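You operate a simulated robot arm through the tools that you are given. There is no shell and no other tool.

The job below is to be done with a simulated robot arm. You get a single attempt, and the scene is never put back.

Task
Lay the small green skein in gap 1 and the blue one in gap 3, under the red bar.
Fine: they lie on the narrow stand; use the numbered gaps of the peg bar; the red bar lies on the pegs with both teal catches turned over it; the third small skein stays. Set down upright: red bar.

Only the result counts: the job must be done as asked and must still hold three seconds after the hand-in. Knocking over, shifting, dropping, spilling or breaking anything else fails it.

Robot
A 6-joint arm with a three-finger gripper, fixed in place. Base frame: the origin is at the foot of the arm, x ahead of it, y to its left, z up. Lengths are in mm, angles in rad, forces in N, time in s.
Its first joint turns from -2.897 to 2.897 rad. Payload 4.89 kg.
Tool frame: the origin (TCP) lies between the finger pads and is the grasp point; the fingertips stand 30 mm ahead of it; z points along the fingers, y is the line along which they close. The gripper opens to 164 mm. The gripper's body begins 125 mm behind the TCP.
Orientation is that of the tool frame in the base frame, as a unit quaternion [w, x, y, z]. With the fingers straight down and closing along the base's y, the tool's x points along the base's -x, its y along +y and its z along -z.

Tools
- The arm moves only by the tool send_rows. Its argument "commands" is a list of rows, each an object (a shift or turn left out is 0, a gripper value left out holds the last) with "delta_pos": the shift along the tool's x, y, z in mm, a list of three; "turn": the turn, a rotation vector about the tool's x, y, z in rad, a list of three; "jaw": the gripper command, from -1 (fully open) to 1 (shut), values between in proportion. In form: [{"delta_pos": [dx, dy, dz], "turn": [wx, wy, wz], "jaw": jaw}, ...]. A call has 1 to 20 rows; each row shifts and turns the commanded pose from where the row before left it, along the tool's axes as they then stand. Each row takes 0.2 s and may step no farther than 50 mm and 0.15 rad from the row before; otherwise, or with a gripper value out of range, the whole call is refused. A pose out of reach is approached as far as the arm can. The call stops where the force on the tool passes 90 N (or 10 N more than at its start, if that is more) or the arm is blocked; 0.2 s more then pass. The fingers move at their own pace (about 108 mm/s each) and stop on an object; they squeeze with about 34 N. The grip force told is the motor's: it shows also when the fingers shut on nothing. Time passes only in rows, and 0.2 s behind the last, so rows that do not move let the fingers close. It gives the time, the measured TCP pose, the force on the tool (base axes), the opening and the grip force at its end, in the units of the frame above (readings bear some noise), with the torque about the TCP (base axes, N m) and any sound that the robot's microphone picked up.
- Cameras (640 x 400 px; columns grow to the right, rows downward): "scene" is fixed at [46, -651.5, 1628.5]; the picture's right is [-0.35, -0.94, 0.00], its down [-0.82, 0.30, -0.49] and it looks along [0.46, -0.17, -0.87] (base axes); focal length 372 px, centre (320, 200). "wrist" rides on the gripper at [76, -2, -152] in the tool frame; the picture's right is [0.02, 1.00, 0.00], its down [-0.88, 0.02, -0.47] and it looks along [-0.47, 0.01, 0.88] (tool axes); focal length 247 px, centre (320, 200). There is no depth. A picture from a camera that has moved, and an enlarged one, comes with that camera's place and axes in the base frame and with its lens. The place of the scene camera against the robot may be out by one fixed shift of up to 12 mm in any direction.
- capture(camera): a new picture of that camera. The clock stands still meanwhile.
- lift_body(by): slides the trunk up (or, below 0, down) by that many mm; the arm rides with it, the base frame stays. It gives what a move gives, with no picture.
- inspect(camera, box): a new picture of the part [left, top, right, bottom] of that camera's present view, enlarged. The clock stands still meanwhile.
- hand_in(): hands the job in; it is judged then, once.

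Places have to be worked out from the pictures, the camera data and where the tool is seen. Open the gripper and draw the arm clear of the work before you hand the job in, unless the task says otherwise.

The tools are called after "Request:" as name(argument=value, ...) on one line, values as JSON. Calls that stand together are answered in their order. send_rows: Moves the arm, as the interface text tells. Its arguments: {"type":"object","properties":{"commands":{"type":"array"}},"required":["commands"]} The other tools are called the same way: lift_body (by) slides the trunk up or down; capture (camera) takes a picture; inspect (camera, box) takes an enlarged picture of a part of a camera's view; hand_in () hands the job in.

At the start:

```text
time_s: 0.0
tool_pos: [273.0, -556.4, 1260.1]
orientation: [0.0, 0.0, 1.0, 0.001]
wrist_force: [0.5, 0.3, -0.5]
moment: [0.01, -0.02, 0.01]
grip_width: 163.9
grip_force: 0.1
trunk travel left (down, up): [-200.0, 190.0]
```

scene: 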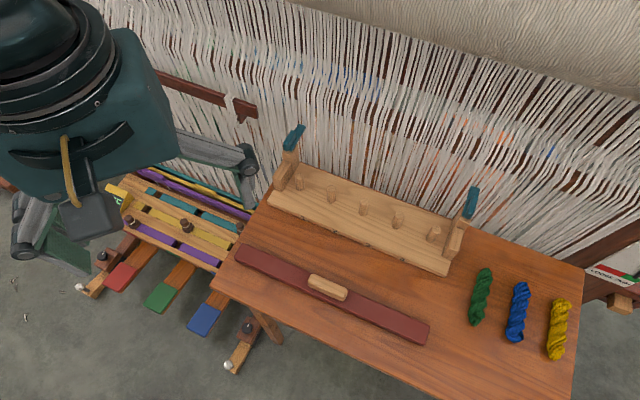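
wrist: 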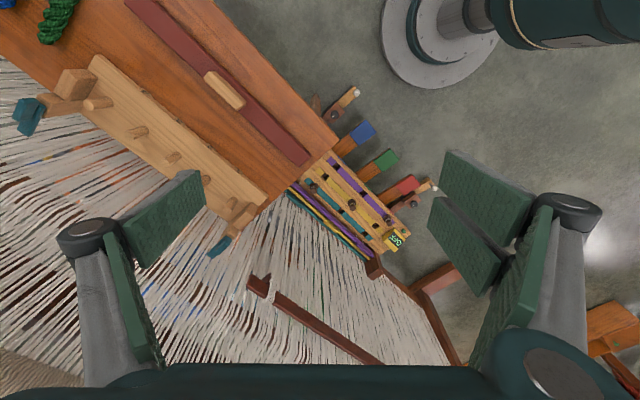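

I'll look closely at the peg bar, the skeins and the red bar before moving.

Request:
inspect(camera="scene", box=[250, 110, 490, 280])

Request:
inspect(camera="scene", box=[220, 230, 440, 360])

Request:
inspect(camera="scene", box=[430, 220, 640, 380])

Request:
inspect(camera="wrist", box=[0, 0, 340, 260])

```text
2.35 times, centred on (370, 195) of scene
camera zoom: at [46.0, -651.5, 1628.5], right [-0.35, -0.94, 0.0], down [-0.82, 0.3, -0.49], along [0.46, -0.17, -0.87], focal length 876 px, centre (202, 212)
```

zoom: 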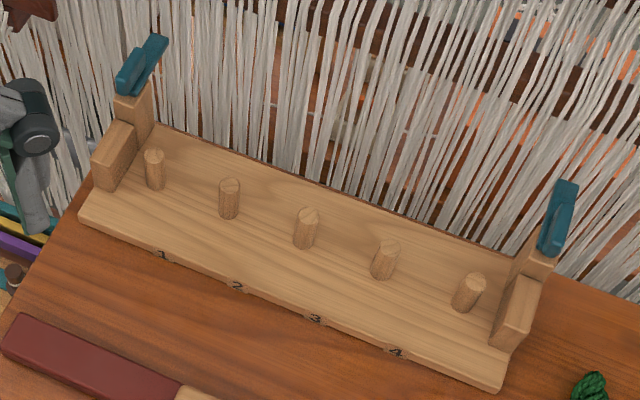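

```text
2.91 times, centred on (330, 295) of scene
camera zoom: at [46.0, -651.5, 1628.5], right [-0.35, -0.94, 0.0], down [-0.82, 0.3, -0.49], along [0.46, -0.17, -0.87], focal length 1083 px, centre (291, -76)
```

zoom: 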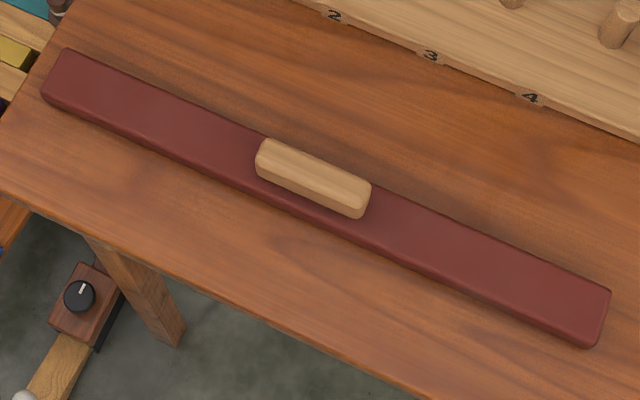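

```text
2.50 times, centred on (535, 300) of scene
camera zoom: at [46.0, -651.5, 1628.5], right [-0.35, -0.94, 0.0], down [-0.82, 0.3, -0.49], along [0.46, -0.17, -0.87], focal length 931 px, centre (-218, -50)
```

zoom: 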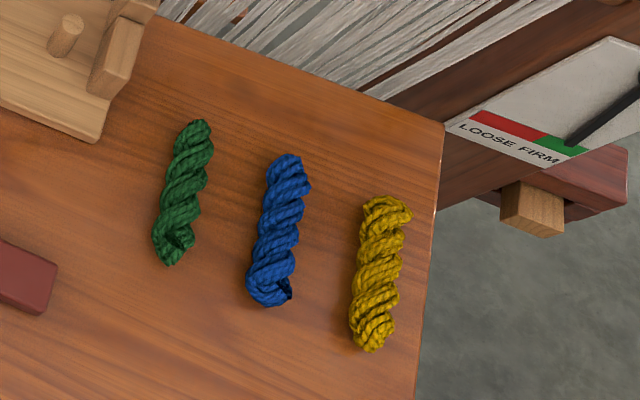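

```text
1.54 times, centred on (170, 130) of wrist
camera zoom: at [195.0, -558.2, 1411.9], right [-0.02, 1.0, 0.0], down [0.88, 0.02, 0.47], along [0.47, 0.01, -0.88], focal length 380 px, centre (551, 308)
```

zoom: 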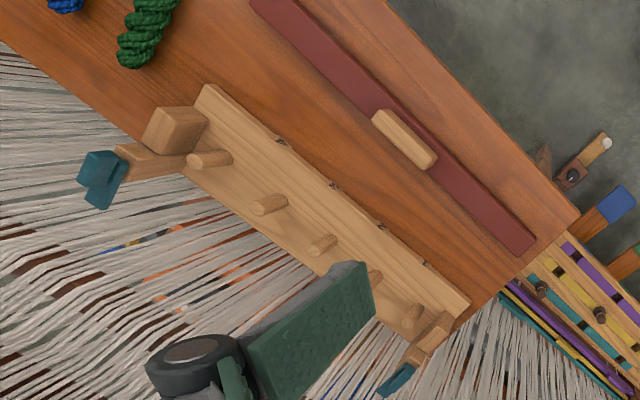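

The table top seems to be at about z 870, with the peg bar running diagonally along (-0.7,-0.7). I'll move above the table and turn the tool 45° to line up with the bar, then look from there.

Request:
send_rows(commands=[{"delta_pos": [8, -44, 0]}, {"delta_pos": [8, -44, 0]}, {"delta_pos": [8, -44, 0]}, {"delta_pos": [7, -45, 0]}, {"turn": [0, 0, 0.131]}, {"turn": [0, 0, 0.131]}, {"turn": [0, 0, 0.131]}, {"turn": [0, 0, 0.131]}, {"turn": [0, 0, 0.131]}, {"turn": [0, 0, 0.13]}])

Request:
capture(camera="wrist")

Request:
capture(camera="scene")

```text
time_s: 2.2
tool_pos: [242.7, -733.9, 1260.0]
orientation: [0.0, 0.383, 0.924, -0.001]
wrist_force: [-0.6, 0.6, 0.5]
moment: [-0.01, 0.0, 0.0]
grip_width: 163.9
grip_force: 0.0
trunk travel left (down, up): [-200.0, 190.0]
```

```text
taken
camera wrist: at [186.1, -680.7, 1411.8], right [0.69, 0.72, 0.0], down [0.63, -0.61, 0.47], along [0.34, -0.33, -0.88], focal length 247 px, centre (320, 200)
```

wrist: 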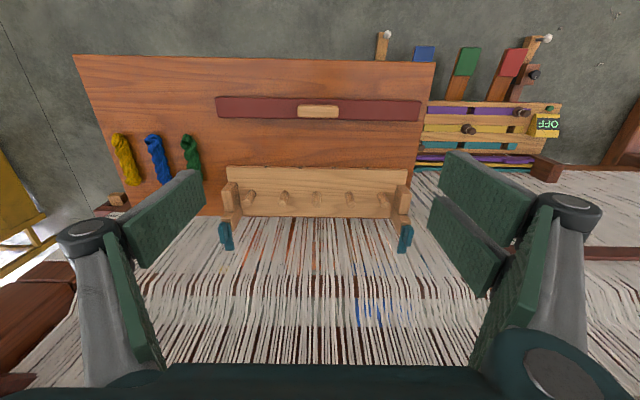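

```text
taken
```

scene: 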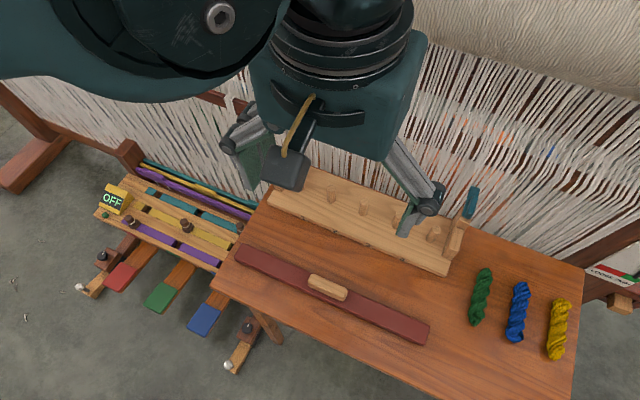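

The view is well aligned with the peg bar. I'll zoom in on its details and the skeins.

Request:
inspect(camera="wrist", box=[200, 85, 430, 255])

Request:
inspect(camera="wrist", box=[70, 110, 250, 230])

Request:
inspect(camera="wrist", box=[380, 170, 430, 260])

Request:
inspect(camera="scene", box=[430, 170, 500, 280])

```text
2.35 times, centred on (315, 170) of wrist
camera zoom: at [186.1, -680.7, 1411.8], right [0.69, 0.72, 0.0], down [0.63, -0.61, 0.47], along [0.34, -0.33, -0.88], focal length 581 px, centre (332, 271)
```

zoom: 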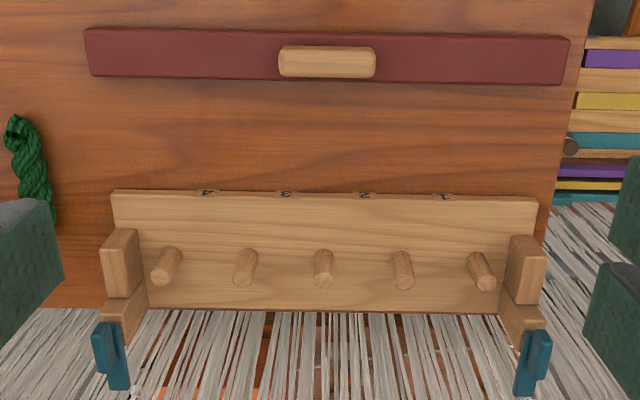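

```text
3.33 times, centred on (160, 170) of wrist
camera zoom: at [186.1, -680.7, 1411.8], right [0.69, 0.72, 0.0], down [0.63, -0.61, 0.47], along [0.34, -0.33, -0.88], focal length 823 px, centre (853, 300)
```

zoom: 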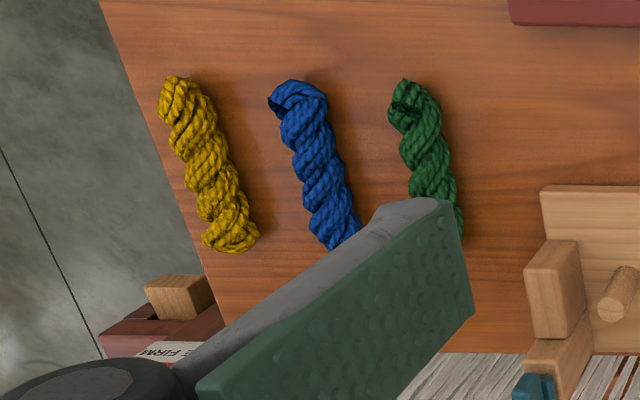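

```text
4.44 times, centred on (405, 215) of wrist
camera zoom: at [186.1, -680.7, 1411.8], right [0.69, 0.72, 0.0], down [0.63, -0.61, 0.47], along [0.34, -0.33, -0.88], focal length 1098 px, centre (-58, 133)
```

zoom: 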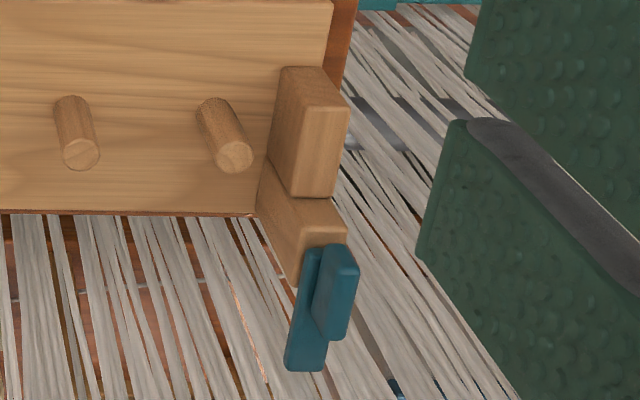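

```text
3.64 times, centred on (465, 225) of scene
camera zoom: at [46.0, -651.5, 1628.5], right [-0.35, -0.94, 0.0], down [-0.82, 0.3, -0.49], along [0.46, -0.17, -0.87], focal length 1354 px, centre (-207, 109)
```

zoom: 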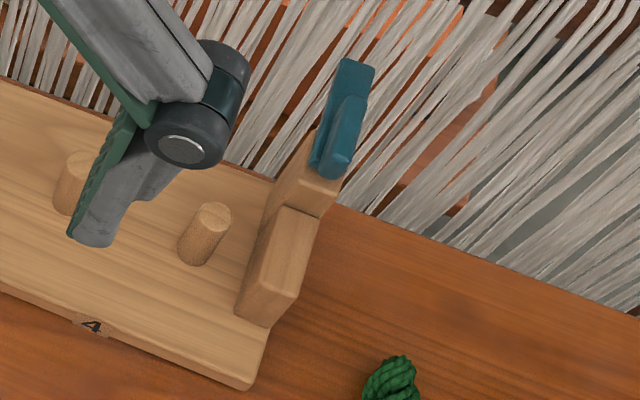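

The catches look like flat teal pieces at z≈970 pointing back towards the loom, on posts just behind the peg line. I'll move closer to catch 1 to see its hinge.

Request:
send_rows(commands=[{"delta_pos": [-24, 32, 21.7]}, {"delta_pos": [-24, 32, 21.7]}, {"delta_pos": [-24, 32, 21.7]}, {"delta_pos": [-24, 32, 21.7]}, {"delta_pos": [-24, 32, 21.7]}, {"delta_pos": [-24, 32, 21.7]}])

Request:
capture(camera="wrist")

Request:
inspect(camera="wrist", box=[240, 130, 400, 240])

Request:
inspect(camera="scene", box=[430, 170, 500, 280])

```text
time_s: 3.6
tool_pos: [480.2, -698.6, 1129.2]
orientation: [0.0, 0.383, 0.924, 0.0]
wrist_force: [-0.2, -1.0, 0.3]
moment: [0.01, -0.24, -0.04]
grip_width: 164.1
grip_force: 0.1
trunk travel left (down, up): [-200.0, 190.0]
```

```text
taken
camera wrist: at [423.1, -645.3, 1281.8], right [0.69, 0.72, 0.0], down [0.64, -0.61, 0.47], along [0.34, -0.33, -0.88], focal length 247 px, centre (320, 200)
```

wrist: 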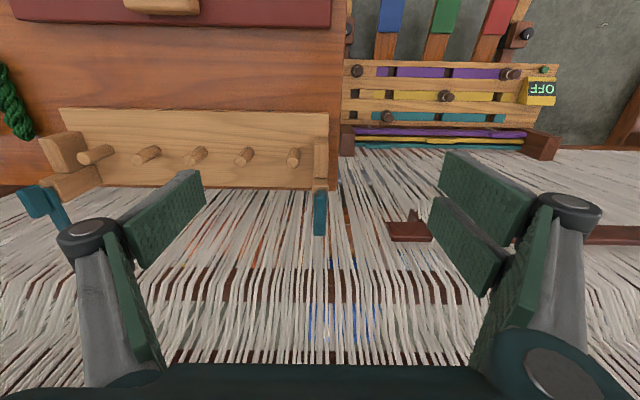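

```text
3.64 times, centred on (320, 185) of wrist
camera zoom: at [423.1, -645.3, 1281.8], right [0.69, 0.72, 0.0], down [0.64, -0.61, 0.47], along [0.34, -0.33, -0.88], focal length 898 px, centre (320, 254)
```

zoom: 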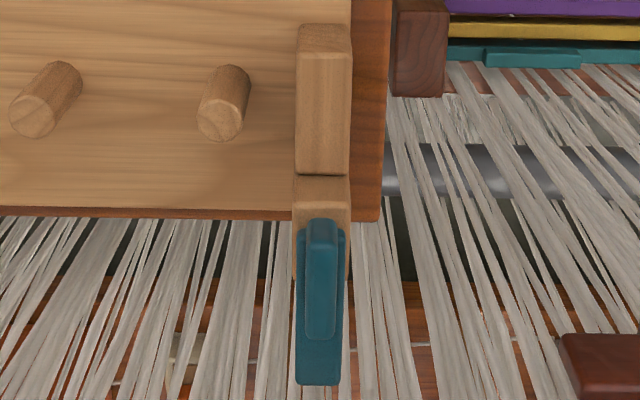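

```text
3.64 times, centred on (465, 225) of scene
camera zoom: at [46.0, -651.5, 1628.5], right [-0.35, -0.94, 0.0], down [-0.82, 0.3, -0.49], along [0.46, -0.17, -0.87], focal length 1354 px, centre (-207, 109)
```

zoom: 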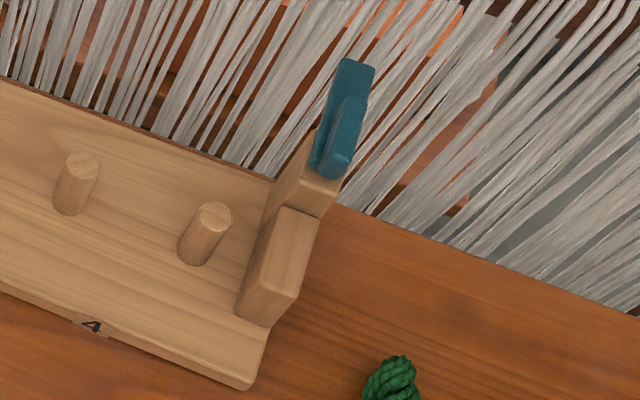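

Both views agree that the catches are horizontal at z≈970, lying back towards the loom. I'll tilt the tool for a lower, more sideways view of the catch, the post and the peg height.

Request:
send_rows(commands=[{"turn": [0, -0.14, 0]}, {"turn": [0, -0.14, 0]}, {"turn": [0, -0.14, 0]}, {"turn": [0, -0.14, 0]}, {"turn": [0, -0.14, 0]}, {"delta_pos": [28.8, -8.3, 25.5]}, {"delta_pos": [28.8, -8.3, 25.5]}, {"delta_pos": [28.8, -8.3, 25.5]}])

Request:
capture(camera="wrist")

Request:
inspect(camera="wrist", box=[280, 130, 440, 240])

```text
time_s: 5.4
tool_pos: [448.9, -704.1, 1014.9]
orientation: [0.317, 0.36, 0.868, -0.131]
wrist_force: [-0.2, 0.5, 0.4]
moment: [-0.08, -0.02, -0.04]
grip_width: 164.1
grip_force: 0.1
trunk travel left (down, up): [-200.0, 190.0]
```

```text
taken
camera wrist: at [335.5, -594.8, 1082.1], right [0.7, 0.72, -0.01], down [0.27, -0.25, 0.93], along [0.66, -0.65, -0.37], focal length 247 px, centre (320, 200)
```

wrist: 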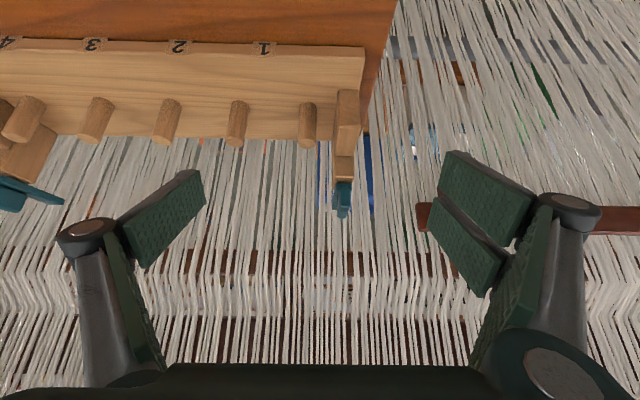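

```text
3.64 times, centred on (360, 185) of wrist
camera zoom: at [335.5, -594.8, 1082.1], right [0.7, 0.72, -0.01], down [0.27, -0.25, 0.93], along [0.66, -0.65, -0.37], focal length 898 px, centre (174, 254)
```

zoom: 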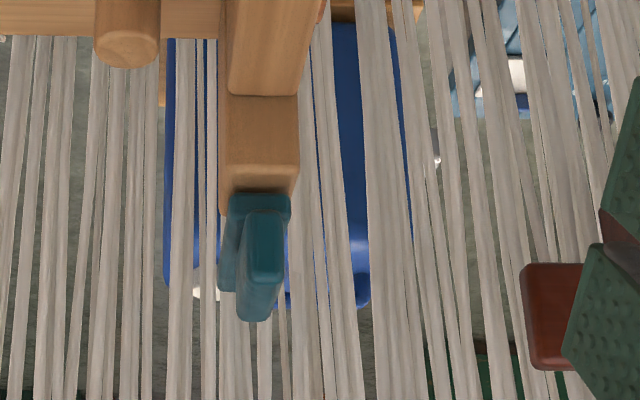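

Here the catch is seen lying on top of the rear post, and the picture is upside down. I'll zoom in on the end block and the pegs for heights, and look at the far end.

Request:
inspect(camera="wrist", box=[290, 30, 390, 230])

Request:
inspect(camera="wrist", box=[0, 60, 130, 230])

```text
2.00 times, centred on (340, 130) of wrist
camera zoom: at [335.5, -594.8, 1082.1], right [0.7, 0.72, -0.01], down [0.27, -0.25, 0.93], along [0.66, -0.65, -0.37], focal length 494 px, centre (280, 340)
```

zoom: 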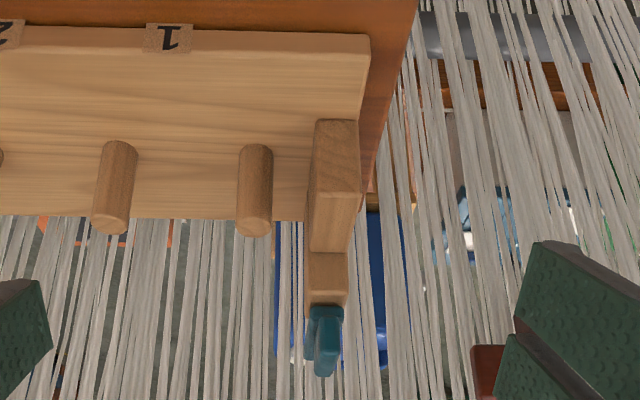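

```text
2.35 times, centred on (65, 145) of wrist
camera zoom: at [335.5, -594.8, 1082.1], right [0.7, 0.72, -0.01], down [0.27, -0.25, 0.93], along [0.66, -0.65, -0.37], focal length 581 px, centre (920, 329)
```

zoom: 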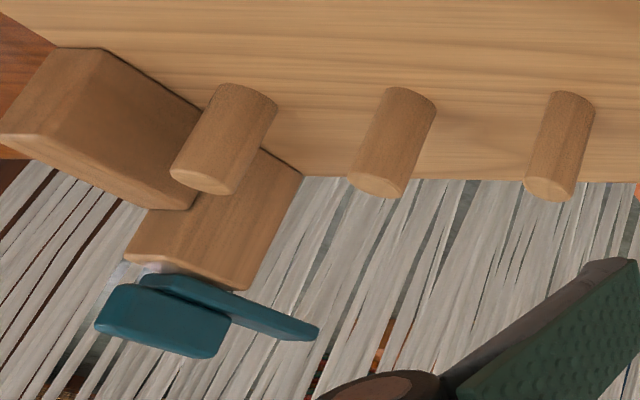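

From the geometry, the pegs and end blocks top out at about z 927 and the posts at about 960. Each catch is a plate with a lug that most likely swivels on a vertical pin. I'll go back to vertical and move over the skeins to test the reach and see them from above.

Request:
send_rows(commands=[{"delta_pos": [-24.7, 0, -29.3]}, {"delta_pos": [-24.7, 0, -29.3]}, {"delta_pos": [-24.7, 0, -29.3]}, {"turn": [0, 0.14, 0]}, {"turn": [0, 0.14, 0]}, {"turn": [0, 0.14, 0]}, {"turn": [0, 0.14, 0]}, {"turn": [0, 0.14, 0]}, {"delta_pos": [2.6, -45.4, 0]}, {"delta_pos": [2.6, -45.4, 0]}, {"delta_pos": [2.6, -45.4, 0]}, {"delta_pos": [2.6, -45.4, 0]}, {"delta_pos": [2.6, -45.4, 0]}, {"delta_pos": [2.6, -45.4, 0]}, {"delta_pos": [2.6, -45.4, 0]}, {"delta_pos": [2.6, -45.4, 0]}])

Request:
capture(camera="wrist")

Request:
capture(camera="scene")

```text
time_s: 8.8
tool_pos: [178.8, -946.9, 1131.0]
orientation: [0.0, 0.383, 0.924, 0.0]
wrist_force: [0.5, 1.3, 1.0]
moment: [-0.15, 0.16, 0.03]
grip_width: 164.2
grip_force: 0.1
trunk travel left (down, up): [-200.0, 190.0]
```

```text
taken
camera wrist: at [121.8, -893.6, 1283.5], right [0.69, 0.72, 0.0], down [0.64, -0.61, 0.47], along [0.34, -0.33, -0.88], focal length 247 px, centre (320, 200)
```

wrist: 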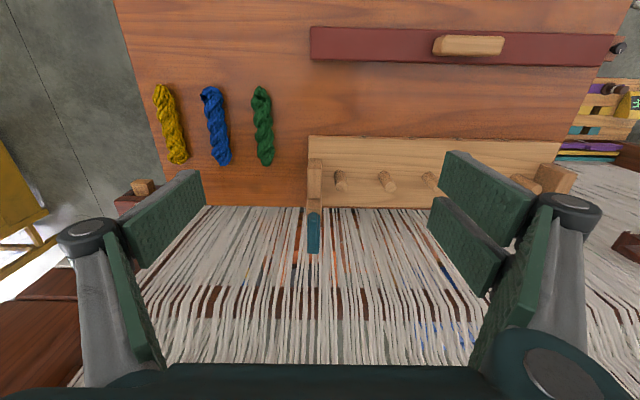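

```text
taken
```

scene: 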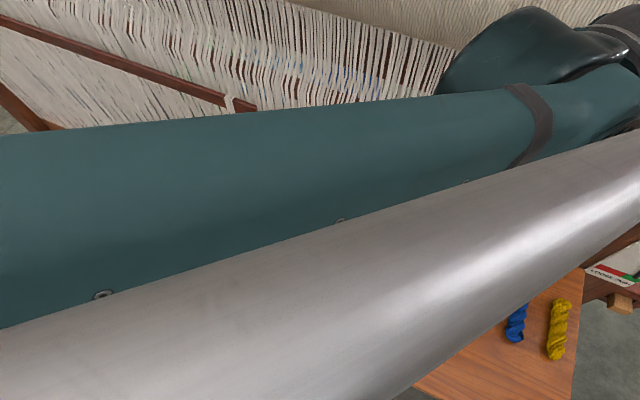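

All three skeins are in view now. I'll zoom in for accurate positions.

Request:
inspect(camera="wrist", box=[140, 70, 300, 180])

Request:
inspect(camera="wrist", box=[290, 120, 450, 260])

Request:
inspect(camera="wrist", box=[300, 20, 620, 80])

```text
3.64 times, centred on (220, 125) of wrist
camera zoom: at [121.8, -893.6, 1283.5], right [0.69, 0.72, 0.0], down [0.64, -0.61, 0.47], along [0.34, -0.33, -0.88], focal length 898 px, centre (684, 473)
```

zoom: 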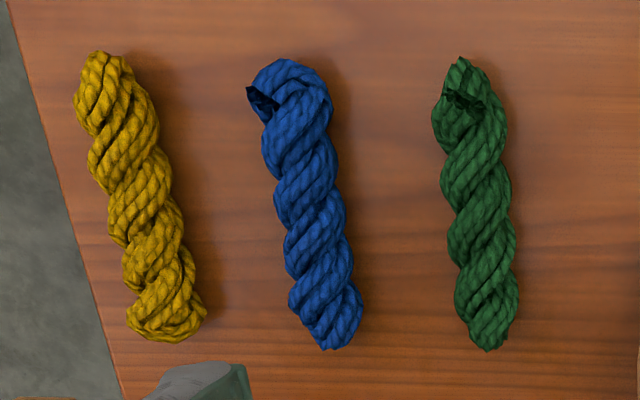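

```text
2.86 times, centred on (370, 190) of wrist
camera zoom: at [121.8, -893.6, 1283.5], right [0.69, 0.72, 0.0], down [0.64, -0.61, 0.47], along [0.34, -0.33, -0.88], focal length 706 px, centre (177, 229)
```

zoom: 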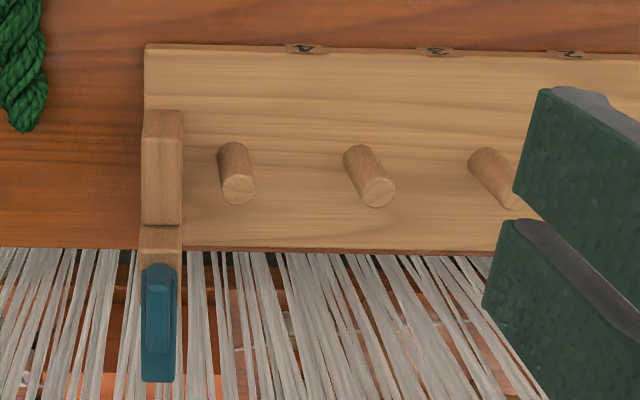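

```text
2.00 times, centred on (460, 50) of wrist
camera zoom: at [121.8, -893.6, 1283.5], right [0.69, 0.72, 0.0], down [0.64, -0.61, 0.47], along [0.34, -0.33, -0.88], focal length 494 px, centre (40, 500)
```

zoom: 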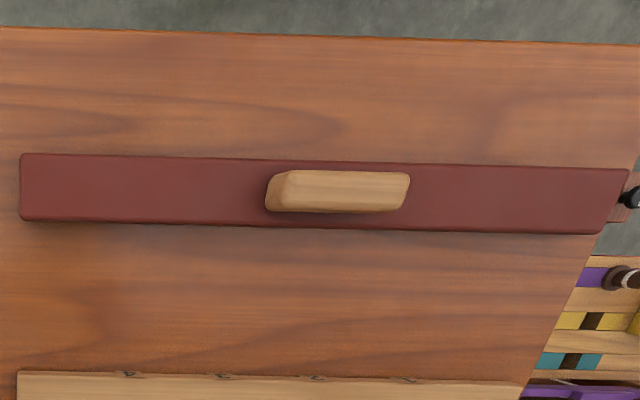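

Measured in bar coordinates (U along the bar, V towards the loom), the results are:

| Item | U | V |
|---|---|---|
| Green skein | 641 | 744–877 |
| Blue skein | 716 | 747–877 |
| Pegs | 199, 276, 353, 431, 508 | 884 |

So gap 1 is centred on U 237 and gap 3 on U 392. I'll move above the near half of the green skein with the jaws narrowed to 60 mm.

Request:
send_rows(commands=[{"delta_pos": [3.7, -32.7, 0], "jaw": 0.268}, {"delta_pos": [3.7, -32.7, 0]}, {"delta_pos": [3.6, -32.6, 0]}, {"delta_pos": [0, 0, 40]}, {"delta_pos": [0, 0, 40]}, {"delta_pos": [0, 0, 40]}, {}])

Request:
capture(camera="wrist")

```text
time_s: 10.4
tool_pos: [100.2, -1011.1, 1009.9]
orientation: [-0.001, 0.383, 0.924, 0.0]
wrist_force: [-0.3, -0.8, -0.6]
moment: [0.08, 0.02, 0.0]
grip_width: 60.0
grip_force: 0.1
trunk travel left (down, up): [-200.0, 190.0]
```

```text
taken
camera wrist: at [44.4, -956.9, 1162.8], right [0.69, 0.72, 0.0], down [0.64, -0.61, 0.47], along [0.34, -0.33, -0.88], focal length 247 px, centre (320, 200)
```

wrist: 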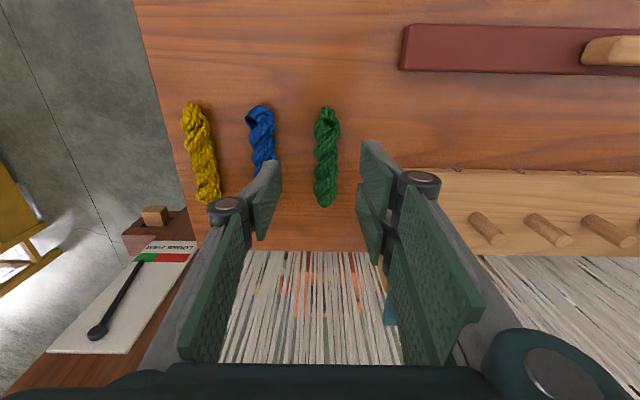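

I'll enlarge this view to triangulate the table and board heights.

Request:
inspect(camera="wrist", box=[280, 90, 380, 220])

Request:
inspect(camera="wrist", box=[430, 150, 640, 260])

Request:
inspect(camera="wrist", box=[390, 10, 640, 90])

```text
3.08 times, centred on (330, 155) of wrist
camera zoom: at [44.4, -956.9, 1162.8], right [0.69, 0.72, 0.0], down [0.64, -0.61, 0.47], along [0.34, -0.33, -0.88], focal length 760 px, centre (289, 338)
```

zoom: 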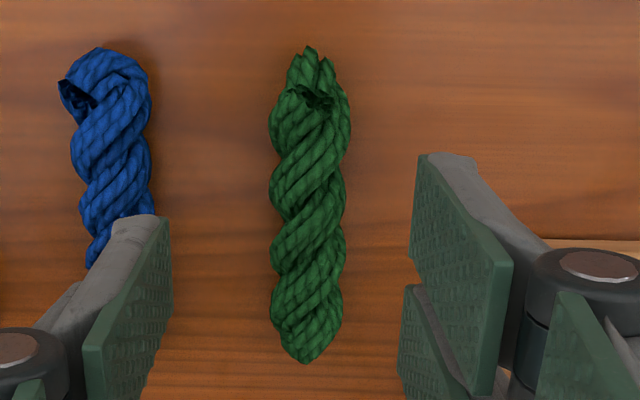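

```text
3.05 times, centred on (535, 205) of wrist
camera zoom: at [44.4, -956.9, 1162.8], right [0.69, 0.72, 0.0], down [0.64, -0.61, 0.47], along [0.34, -0.33, -0.88], focal length 753 px, centre (-335, 185)
```

zoom: 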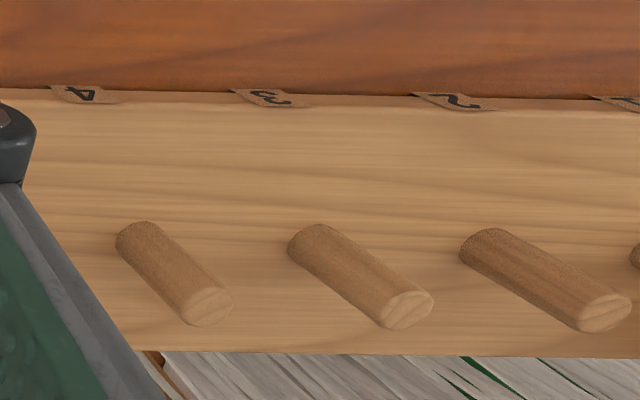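

```text
2.56 times, centred on (515, 50) of wrist
camera zoom: at [44.4, -956.9, 1162.8], right [0.69, 0.72, 0.0], down [0.64, -0.61, 0.47], along [0.34, -0.33, -0.88], focal length 632 px, centre (-179, 584)
```

zoom: 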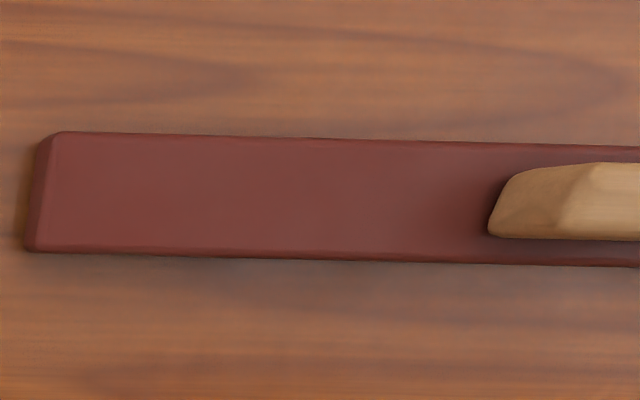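

Triangulating on U puts the board top at about z 867, the skein tops at about 882 and the table at about 850. The green skein is at U≈635.5. I'll shift to U 635.5, V 773 and come down to just above grip height.

Request:
send_rows(commands=[{"delta_pos": [13, 8.5, 0]}, {"delta_pos": [0, 0, 30]}, {"delta_pos": [0, 0, 30]}, {"delta_pos": [0, 0, 30]}, {"delta_pos": [0, 0, 15]}, {}])

Request:
capture(camera="wrist")

Request:
inspect(camera="wrist", box=[220, 120, 420, 250])

```text
time_s: 11.8
tool_pos: [98.0, -994.2, 904.7]
orientation: [0.0, 0.382, 0.924, 0.0]
wrist_force: [0.0, 0.0, 0.3]
moment: [0.01, 0.02, 0.0]
grip_width: 60.0
grip_force: 0.0
trunk travel left (down, up): [-200.0, 190.0]
```

```text
taken
camera wrist: at [41.6, -941.7, 1057.5], right [0.69, 0.72, 0.0], down [0.64, -0.61, 0.47], along [0.34, -0.33, -0.88], focal length 247 px, centre (320, 200)
```

wrist: 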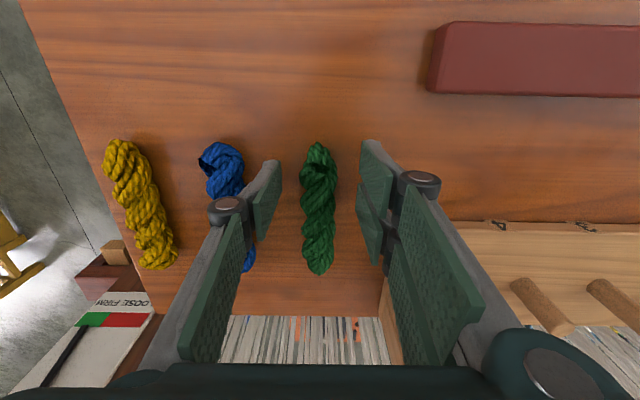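

```text
3.08 times, centred on (320, 185) of wrist
camera zoom: at [41.6, -941.7, 1057.5], right [0.69, 0.72, 0.0], down [0.64, -0.61, 0.47], along [0.34, -0.33, -0.88], focal length 760 px, centre (320, 246)
```

zoom: 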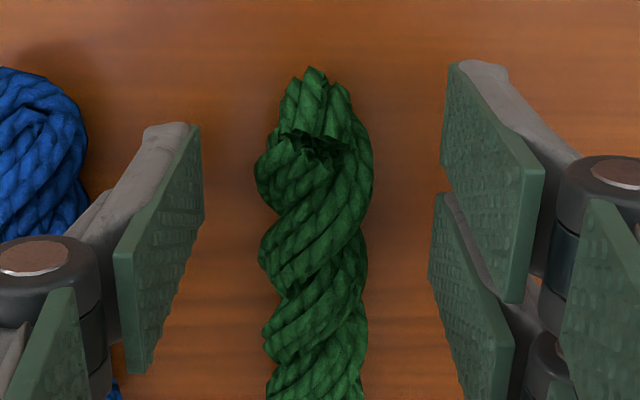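

The jaws are centred over the skein with clear space on both sides. I'll lower 20 mm and close gently.

Request:
send_rows(commands=[{"delta_pos": [0, 0, 10]}, {"delta_pos": [0, 0, 10]}, {}])

Request:
inspect(camera="wrist", box=[220, 120, 420, 250])

```text
time_s: 12.6
tool_pos: [97.6, -992.9, 888.4]
orientation: [-0.001, 0.383, 0.924, 0.0]
wrist_force: [10.5, 4.7, 49.2]
moment: [1.21, -1.1, -0.11]
grip_width: 66.6
grip_force: 13.6
trunk travel left (down, up): [-200.0, 190.0]
```

```text
3.08 times, centred on (320, 185) of wrist
camera zoom: at [41.7, -940.0, 1040.2], right [0.69, 0.72, 0.0], down [0.64, -0.61, 0.47], along [0.34, -0.33, -0.88], focal length 760 px, centre (320, 246)
```

zoom: 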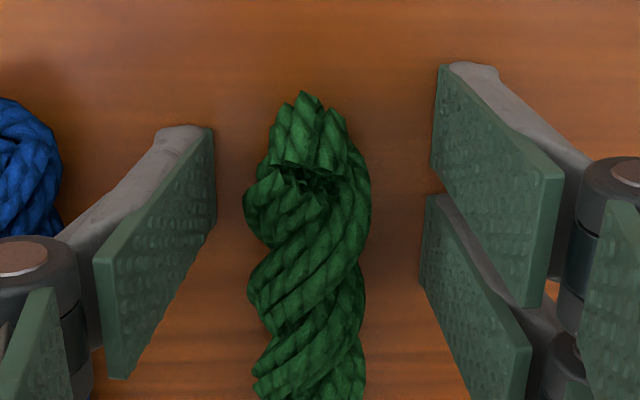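

The fingertips touched the table with TCP at z 888, so the table is at about z 858. I'll back up 7 mm and close on the skein.

Request:
send_rows(commands=[{"delta_pos": [0, 0, -7]}, {"jaw": 0.4}, {"jaw": 0.55}, {"jaw": 0.7}, {"jaw": 0.7}, {"jaw": 0.7}])

Request:
inspect(camera="wrist", box=[220, 120, 420, 250])

```text
time_s: 14.0
tool_pos: [96.4, -994.5, 892.4]
orientation: [0.0, 0.383, 0.924, -0.001]
wrist_force: [0.0, 0.3, -0.2]
moment: [-0.02, -0.01, -0.01]
grip_width: 28.7
grip_force: 34.3
trunk travel left (down, up): [-200.0, 190.0]
```

```text
3.08 times, centred on (320, 185) of wrist
camera zoom: at [41.1, -940.9, 1044.6], right [0.69, 0.72, 0.0], down [0.64, -0.61, 0.47], along [0.34, -0.33, -0.88], focal length 760 px, centre (320, 246)
```

zoom: 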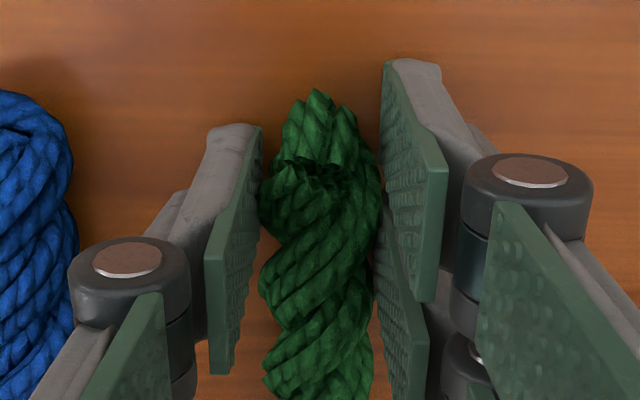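

The skein is gripped at 28.7 mm with 34 N. I'll lift it clear and carry it along the bar to above gap 1 at U 237.

Request:
send_rows(commands=[{"delta_pos": [0, 0, -20]}, {"delta_pos": [0, 0, -45]}, {"delta_pos": [0, 0, -45]}, {"delta_pos": [0, 44.2, 0]}, {"delta_pos": [0, 44.2, 0]}, {"delta_pos": [0, 44.2, 0]}, {"delta_pos": [0, 44.2, 0]}, {"delta_pos": [0, 44.2, 0]}, {"delta_pos": [0, 44.2, 0]}, {"delta_pos": [0, 44.2, 0]}, {"delta_pos": [0, 44.2, 0]}, {"delta_pos": [0, 44.4, 0]}, {"delta_pos": [-40, 0, 0]}, {"delta_pos": [-40, 0, 0]}, {}])

Request:
capture(camera="wrist")

Request:
capture(camera="scene")

```text
time_s: 17.2
tool_pos: [436.1, -769.2, 1003.3]
orientation: [-0.001, 0.382, 0.924, 0.0]
wrist_force: [1.0, -0.6, -0.5]
moment: [0.09, 0.09, 0.02]
grip_width: 24.7
grip_force: 0.0
trunk travel left (down, up): [-200.0, 190.0]
```

```text
taken
camera wrist: at [380.0, -716.1, 1155.8], right [0.69, 0.72, 0.0], down [0.64, -0.61, 0.47], along [0.34, -0.33, -0.88], focal length 247 px, centre (320, 200)
```

wrist: 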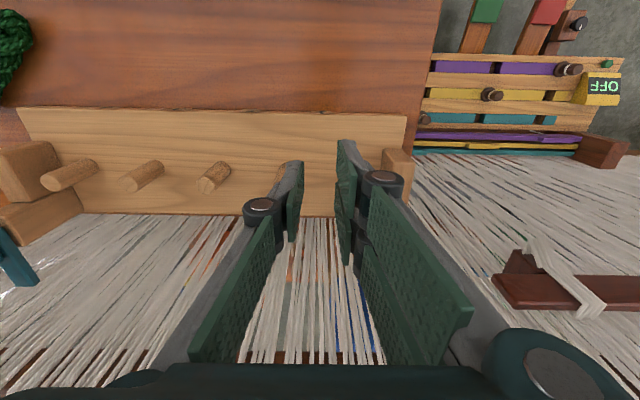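

```text
taken
```

scene: 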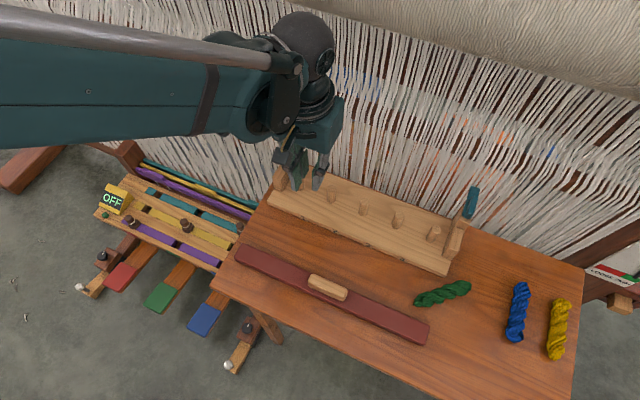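

The skein slipped out: the jaws read 24.7 mm with no grip force, and the scene picture shows it lying askew on the table near U 565, V 780. It looks clear of the other objects. I'll back off, view it, and regrip with the jaws commanded fully shut and slower moves.

Request:
send_rows(commands=[{"delta_pos": [46, 0, -18]}, {"delta_pos": [46, 0, -18]}, {"delta_pos": [0, -46, 0]}, {"delta_pos": [0, -46, 0]}, {"delta_pos": [0, -46, 0]}, {"delta_pos": [0, -46, 0]}, {"delta_pos": [0, -46, 0]}, {"delta_pos": [0, -46, 0]}, {"delta_pos": [0, -46, 0], "jaw": 0.1}, {}])

Request:
capture(camera="wrist")

Request:
inspect(camera="wrist", box=[250, 80, 410, 200])

```text
time_s: 19.4
tool_pos: [143.0, -929.4, 1037.5]
orientation: [0.0, 0.383, 0.924, 0.0]
wrist_force: [-0.8, -0.6, -0.5]
moment: [0.06, -0.01, 0.0]
grip_width: 73.7
grip_force: 0.0
trunk travel left (down, up): [-200.0, 190.0]
```

```text
taken
camera wrist: at [86.8, -877.9, 1190.2], right [0.69, 0.72, 0.0], down [0.64, -0.61, 0.47], along [0.34, -0.33, -0.88], focal length 247 px, centre (320, 200)
```

wrist: 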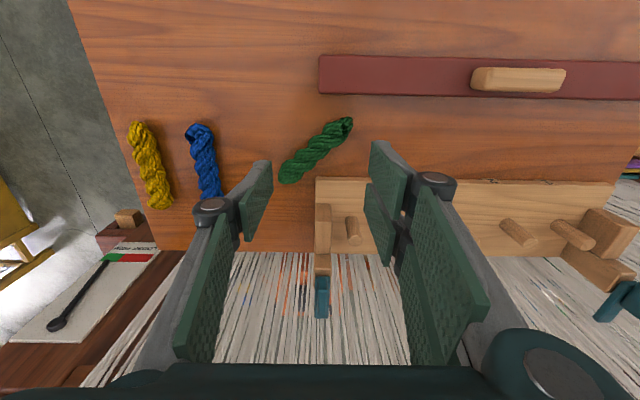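

```text
3.33 times, centred on (330, 140) of wrist
camera zoom: at [86.8, -877.9, 1190.2], right [0.69, 0.72, 0.0], down [0.64, -0.61, 0.47], along [0.34, -0.33, -0.88], focal length 823 px, centre (287, 400)
```

zoom: 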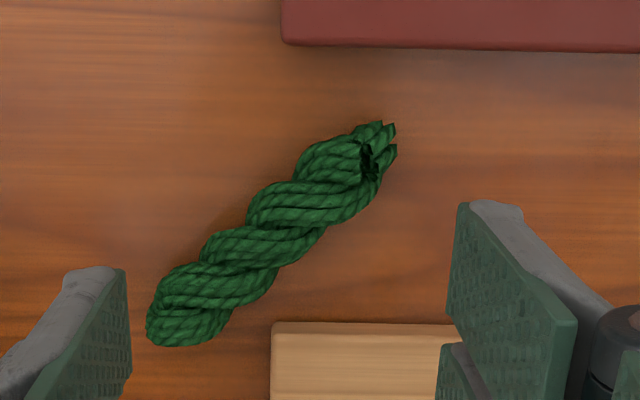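

The skein lies freely at about U 566, V 777, turned 49° from its earlier line. I'll align the tool across it, move to 22 mm short of its centre, come partway down and check.

Request:
send_rows(commands=[{"delta_pos": [-4.1, 6.9, 0], "jaw": 0.39}, {"turn": [0, 0, 0.142]}, {"turn": [0, 0, 0.142]}, {"turn": [0, 0, 0.142]}, {"turn": [0, 0, 0.142]}, {"turn": [0, 0, 0.142]}, {"turn": [0, 0, 0.142]}, {"delta_pos": [0, 0, 35]}, {"delta_pos": [0, 0, 35]}, {"delta_pos": [0, 0, 30]}, {}])

Request:
capture(camera="wrist")

Request:
inspect(camera="wrist", box=[220, 110, 420, 240])

```text
time_s: 21.8
tool_pos: [151.1, -930.3, 935.8]
orientation: [0.0, 0.73, 0.683, 0.0]
wrist_force: [0.4, -1.4, -0.1]
moment: [0.03, 0.03, -0.01]
grip_width: 50.0
grip_force: 0.1
trunk travel left (down, up): [-200.0, 190.0]
```

```text
taken
camera wrist: at [154.8, -855.0, 1089.1], right [1.0, -0.05, 0.0], down [-0.04, -0.88, 0.47], along [-0.02, -0.47, -0.88], focal length 247 px, centre (320, 200)
```

wrist: 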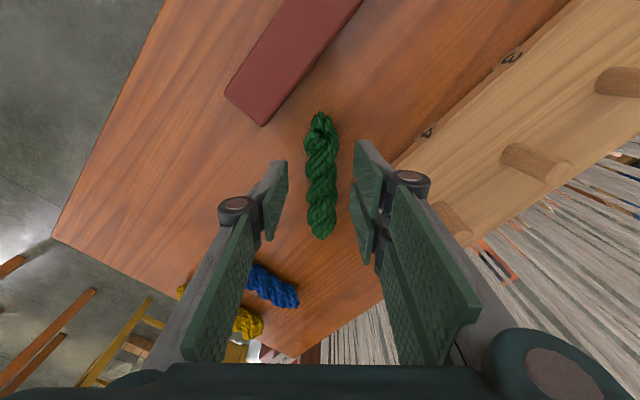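

```text
3.08 times, centred on (320, 175) of wrist
camera zoom: at [154.8, -855.0, 1089.1], right [1.0, -0.05, 0.0], down [-0.04, -0.88, 0.47], along [-0.02, -0.47, -0.88], focal length 760 px, centre (320, 277)
```

zoom: 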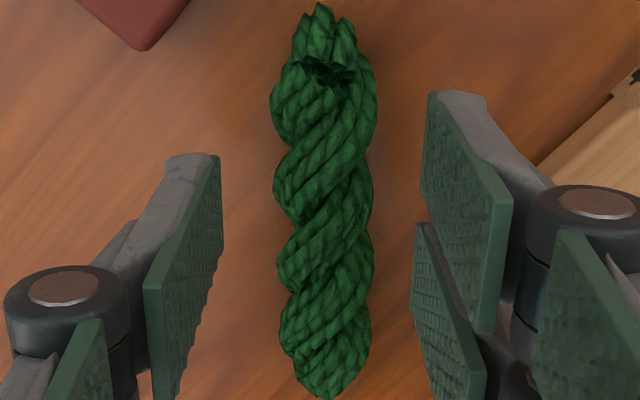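

The tool is aligned and centred, and the grip falls about 20 mm from the skein's middle. I'll lower to TCP z≈891 and shut the jaws fully.

Request:
send_rows(commands=[{"delta_pos": [0, 0, 20]}, {"delta_pos": [0, 0, 20]}, {"delta_pos": [0, 0, 4.5]}, {}, {"jaw": 0.6}, {"jaw": 0.8}, {"jaw": 1}, {"jaw": 1}, {"jaw": 1}])

Request:
inspect(camera="wrist", box=[220, 110, 420, 240])

```text
time_s: 23.8
tool_pos: [149.5, -929.9, 894.0]
orientation: [0.0, 0.73, 0.683, 0.001]
wrist_force: [-0.8, 0.4, 0.5]
moment: [-0.01, 0.0, -0.02]
grip_width: 28.9
grip_force: 34.3
trunk travel left (down, up): [-200.0, 190.0]
```

```text
3.08 times, centred on (320, 175) of wrist
camera zoom: at [153.2, -853.6, 1046.8], right [1.0, -0.05, 0.0], down [-0.04, -0.88, 0.47], along [-0.02, -0.47, -0.88], focal length 760 px, centre (320, 277)
```

zoom: 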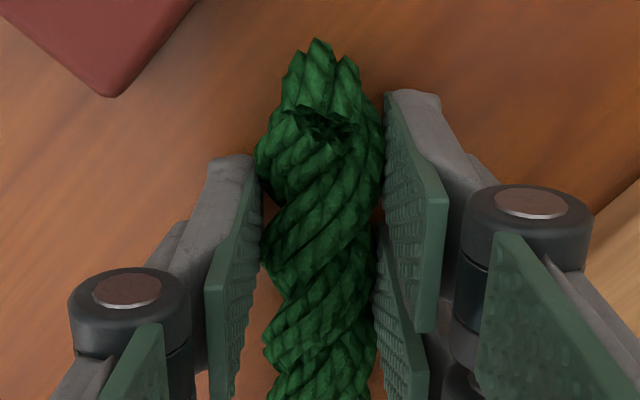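

It's gripped at 28.9 mm with 34 N and the jaws commanded shut. I'll lift slowly and check that it comes along.

Request:
send_rows(commands=[{"delta_pos": [0, 0, -8]}, {"delta_pos": [0, 0, -10]}, {"delta_pos": [0, 0, -12]}, {}])

Request:
inspect(camera="wrist", box=[220, 110, 420, 240])

```text
time_s: 24.8
tool_pos: [151.2, -929.0, 923.2]
orientation: [0.001, 0.73, 0.684, -0.001]
wrist_force: [-0.8, 0.4, 0.0]
moment: [0.0, 0.0, 0.0]
grip_width: 29.1
grip_force: 34.4
trunk travel left (down, up): [-200.0, 190.0]
```

```text
3.08 times, centred on (320, 175) of wrist
camera zoom: at [153.8, -853.3, 1075.9], right [1.0, -0.05, 0.0], down [-0.04, -0.88, 0.47], along [-0.02, -0.47, -0.88], focal length 760 px, centre (320, 277)
```

zoom: 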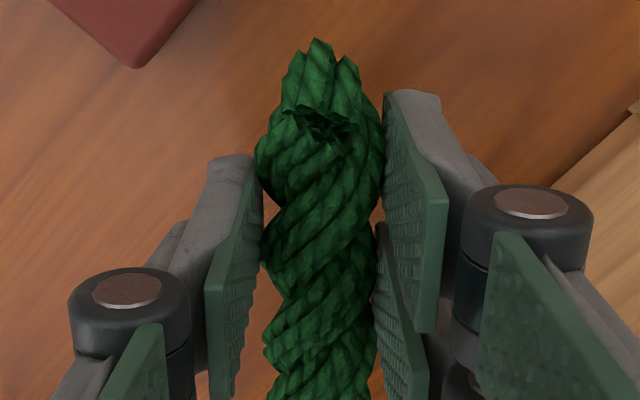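

The skein comes along firmly. I'll lift it higher, turn back to the bar's alignment, and carry it slowly to gap 1.

Request:
send_rows(commands=[{"delta_pos": [0, 0, -22]}, {"delta_pos": [0, 0, -25]}, {"delta_pos": [0, 0, -25]}, {"delta_pos": [0, 0, -10]}, {"turn": [0, 0, -0.122]}, {"turn": [0, 0, -0.122]}, {"turn": [0, 0, -0.122]}, {"turn": [0, 0, -0.122]}, {"turn": [0, 0, -0.122]}, {"turn": [0, 0, -0.122]}, {"turn": [0, 0, -0.12]}, {}])

Request:
send_rows(commands=[{"delta_pos": [0, 15, 0]}, {"delta_pos": [0, 28.5, 0]}, {"delta_pos": [0, 28.5, 0]}, {"delta_pos": [0, 28.5, 0]}, {"delta_pos": [0, 28.5, 0]}, {"delta_pos": [0, 28.5, 0]}, {"delta_pos": [0, 28.5, 0]}, {"delta_pos": [0, 28.5, 0]}, {"delta_pos": [0, 28.5, 0]}, {"delta_pos": [0, 28.5, 0]}, {"delta_pos": [0, 28.5, 0]}, {"delta_pos": [0, 13, 0]}, {"delta_pos": [-24, 0, 0]}, {"delta_pos": [-24, 0, 0]}, {"delta_pos": [-24, 0, 0]}, {"delta_pos": [-24, 0, 0]}, {}])

Request:
capture(camera="wrist")

Request:
capture(camera="scene")

```text
time_s: 27.4
tool_pos: [151.3, -929.2, 1005.5]
orientation: [0.0, 0.382, 0.924, 0.0]
wrist_force: [0.3, 0.2, -1.4]
moment: [0.01, 0.04, -0.02]
grip_width: 29.1
grip_force: 34.1
trunk travel left (down, up): [-200.0, 190.0]
```

```text
time_s: 31.0
tool_pos: [439.8, -779.6, 1005.6]
orientation: [0.0, 0.383, 0.924, 0.0]
wrist_force: [0.7, -0.3, -0.4]
moment: [0.02, 0.03, 0.01]
grip_width: 28.8
grip_force: 34.4
trunk travel left (down, up): [-200.0, 190.0]
```

```text
taken
camera wrist: at [383.6, -725.9, 1157.9], right [0.69, 0.72, 0.0], down [0.64, -0.61, 0.47], along [0.34, -0.33, -0.88], focal length 247 px, centre (320, 200)
```

wrist: 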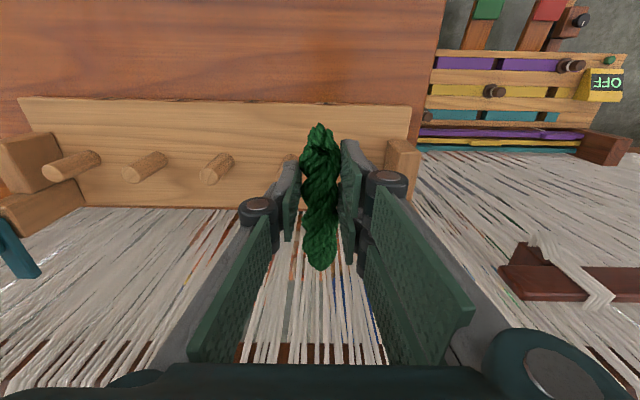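

```text
taken
```

scene: 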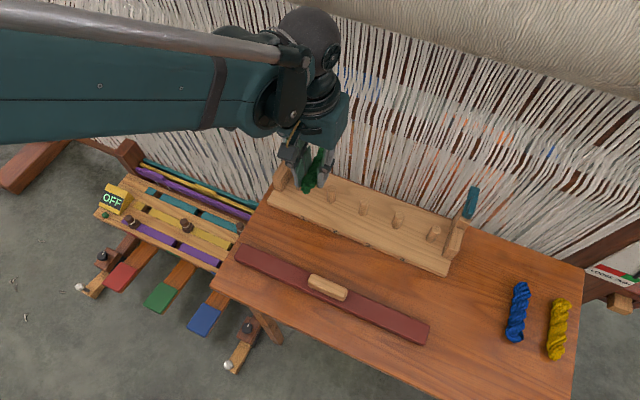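

The skein is above gap 1. I'll zoom in to check the pegs on either side before lowering.

Request:
inspect(camera="wrist", box=[170, 90, 430, 280])

Request:
inspect(camera="scene", box=[250, 110, 410, 230])

```text
2.11 times, centred on (300, 185) of wrist
camera zoom: at [383.6, -725.9, 1157.9], right [0.69, 0.72, 0.0], down [0.64, -0.61, 0.47], along [0.34, -0.33, -0.88], focal length 520 px, centre (362, 232)
```

zoom: 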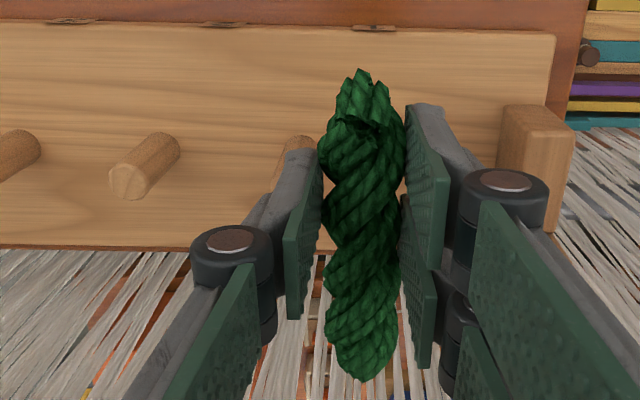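

```text
3.33 times, centred on (330, 170) of scene
camera zoom: at [46.0, -651.5, 1628.5], right [-0.35, -0.94, 0.0], down [-0.82, 0.3, -0.49], along [0.46, -0.17, -0.87], focal length 1241 px, centre (287, 300)
```

zoom: 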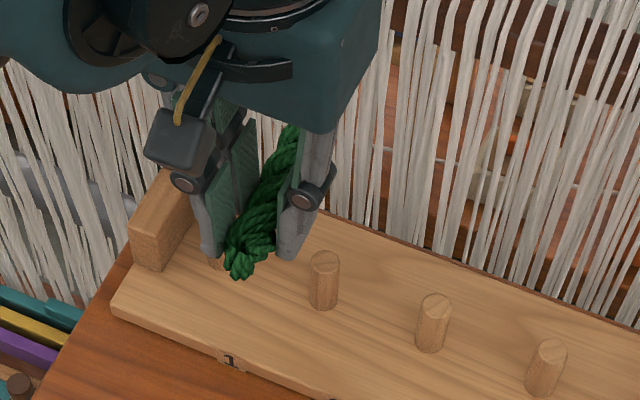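

The neighbouring pegs check out: gap 1 centre is U 237.6 and the skein spans V 817–950 over the board's 819–955. I'll make a small correction and lower it into the gap.

Request:
send_rows(commands=[{"delta_pos": [1, 2.8, 0]}, {"delta_pos": [0, 0, 20]}, {"delta_pos": [0, 0, 20]}, {"delta_pos": [0, 0, 15]}, {"delta_pos": [0, 0, 15]}, {"delta_pos": [0, 0, 15]}, {"delta_pos": [0, 0, 8]}, {}])

Request:
inspect(camera="wrist", box=[220, 110, 420, 240])

Request:
inspect(camera="scene", box=[250, 110, 410, 230])

```text
time_s: 32.8
tool_pos: [438.4, -774.1, 912.3]
orientation: [0.0, 0.383, 0.924, 0.001]
wrist_force: [-39.0, -5.8, 17.9]
moment: [0.23, -1.21, 0.06]
grip_width: 28.8
grip_force: 34.4
trunk travel left (down, up): [-200.0, 190.0]
```

```text
3.08 times, centred on (320, 175) of wrist
camera zoom: at [382.2, -720.7, 1065.8], right [0.69, 0.72, 0.0], down [0.64, -0.61, 0.47], along [0.34, -0.33, -0.88], focal length 760 px, centre (320, 277)
```

zoom: 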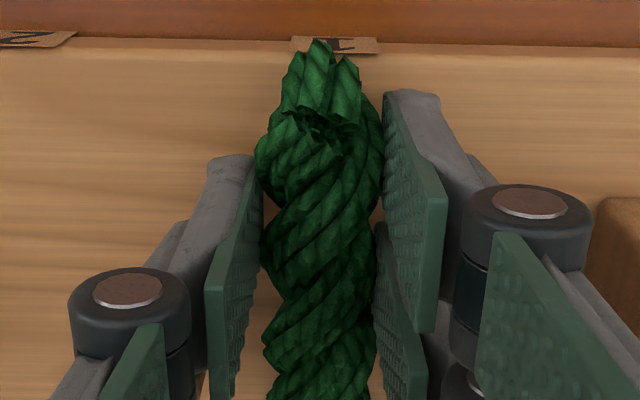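

```text
3.33 times, centred on (330, 170) of scene
camera zoom: at [46.0, -651.5, 1628.5], right [-0.35, -0.94, 0.0], down [-0.82, 0.3, -0.49], along [0.46, -0.17, -0.87], focal length 1241 px, centre (287, 300)
```

zoom: 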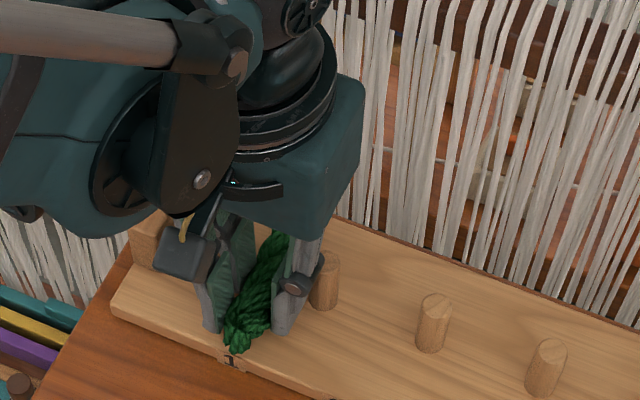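

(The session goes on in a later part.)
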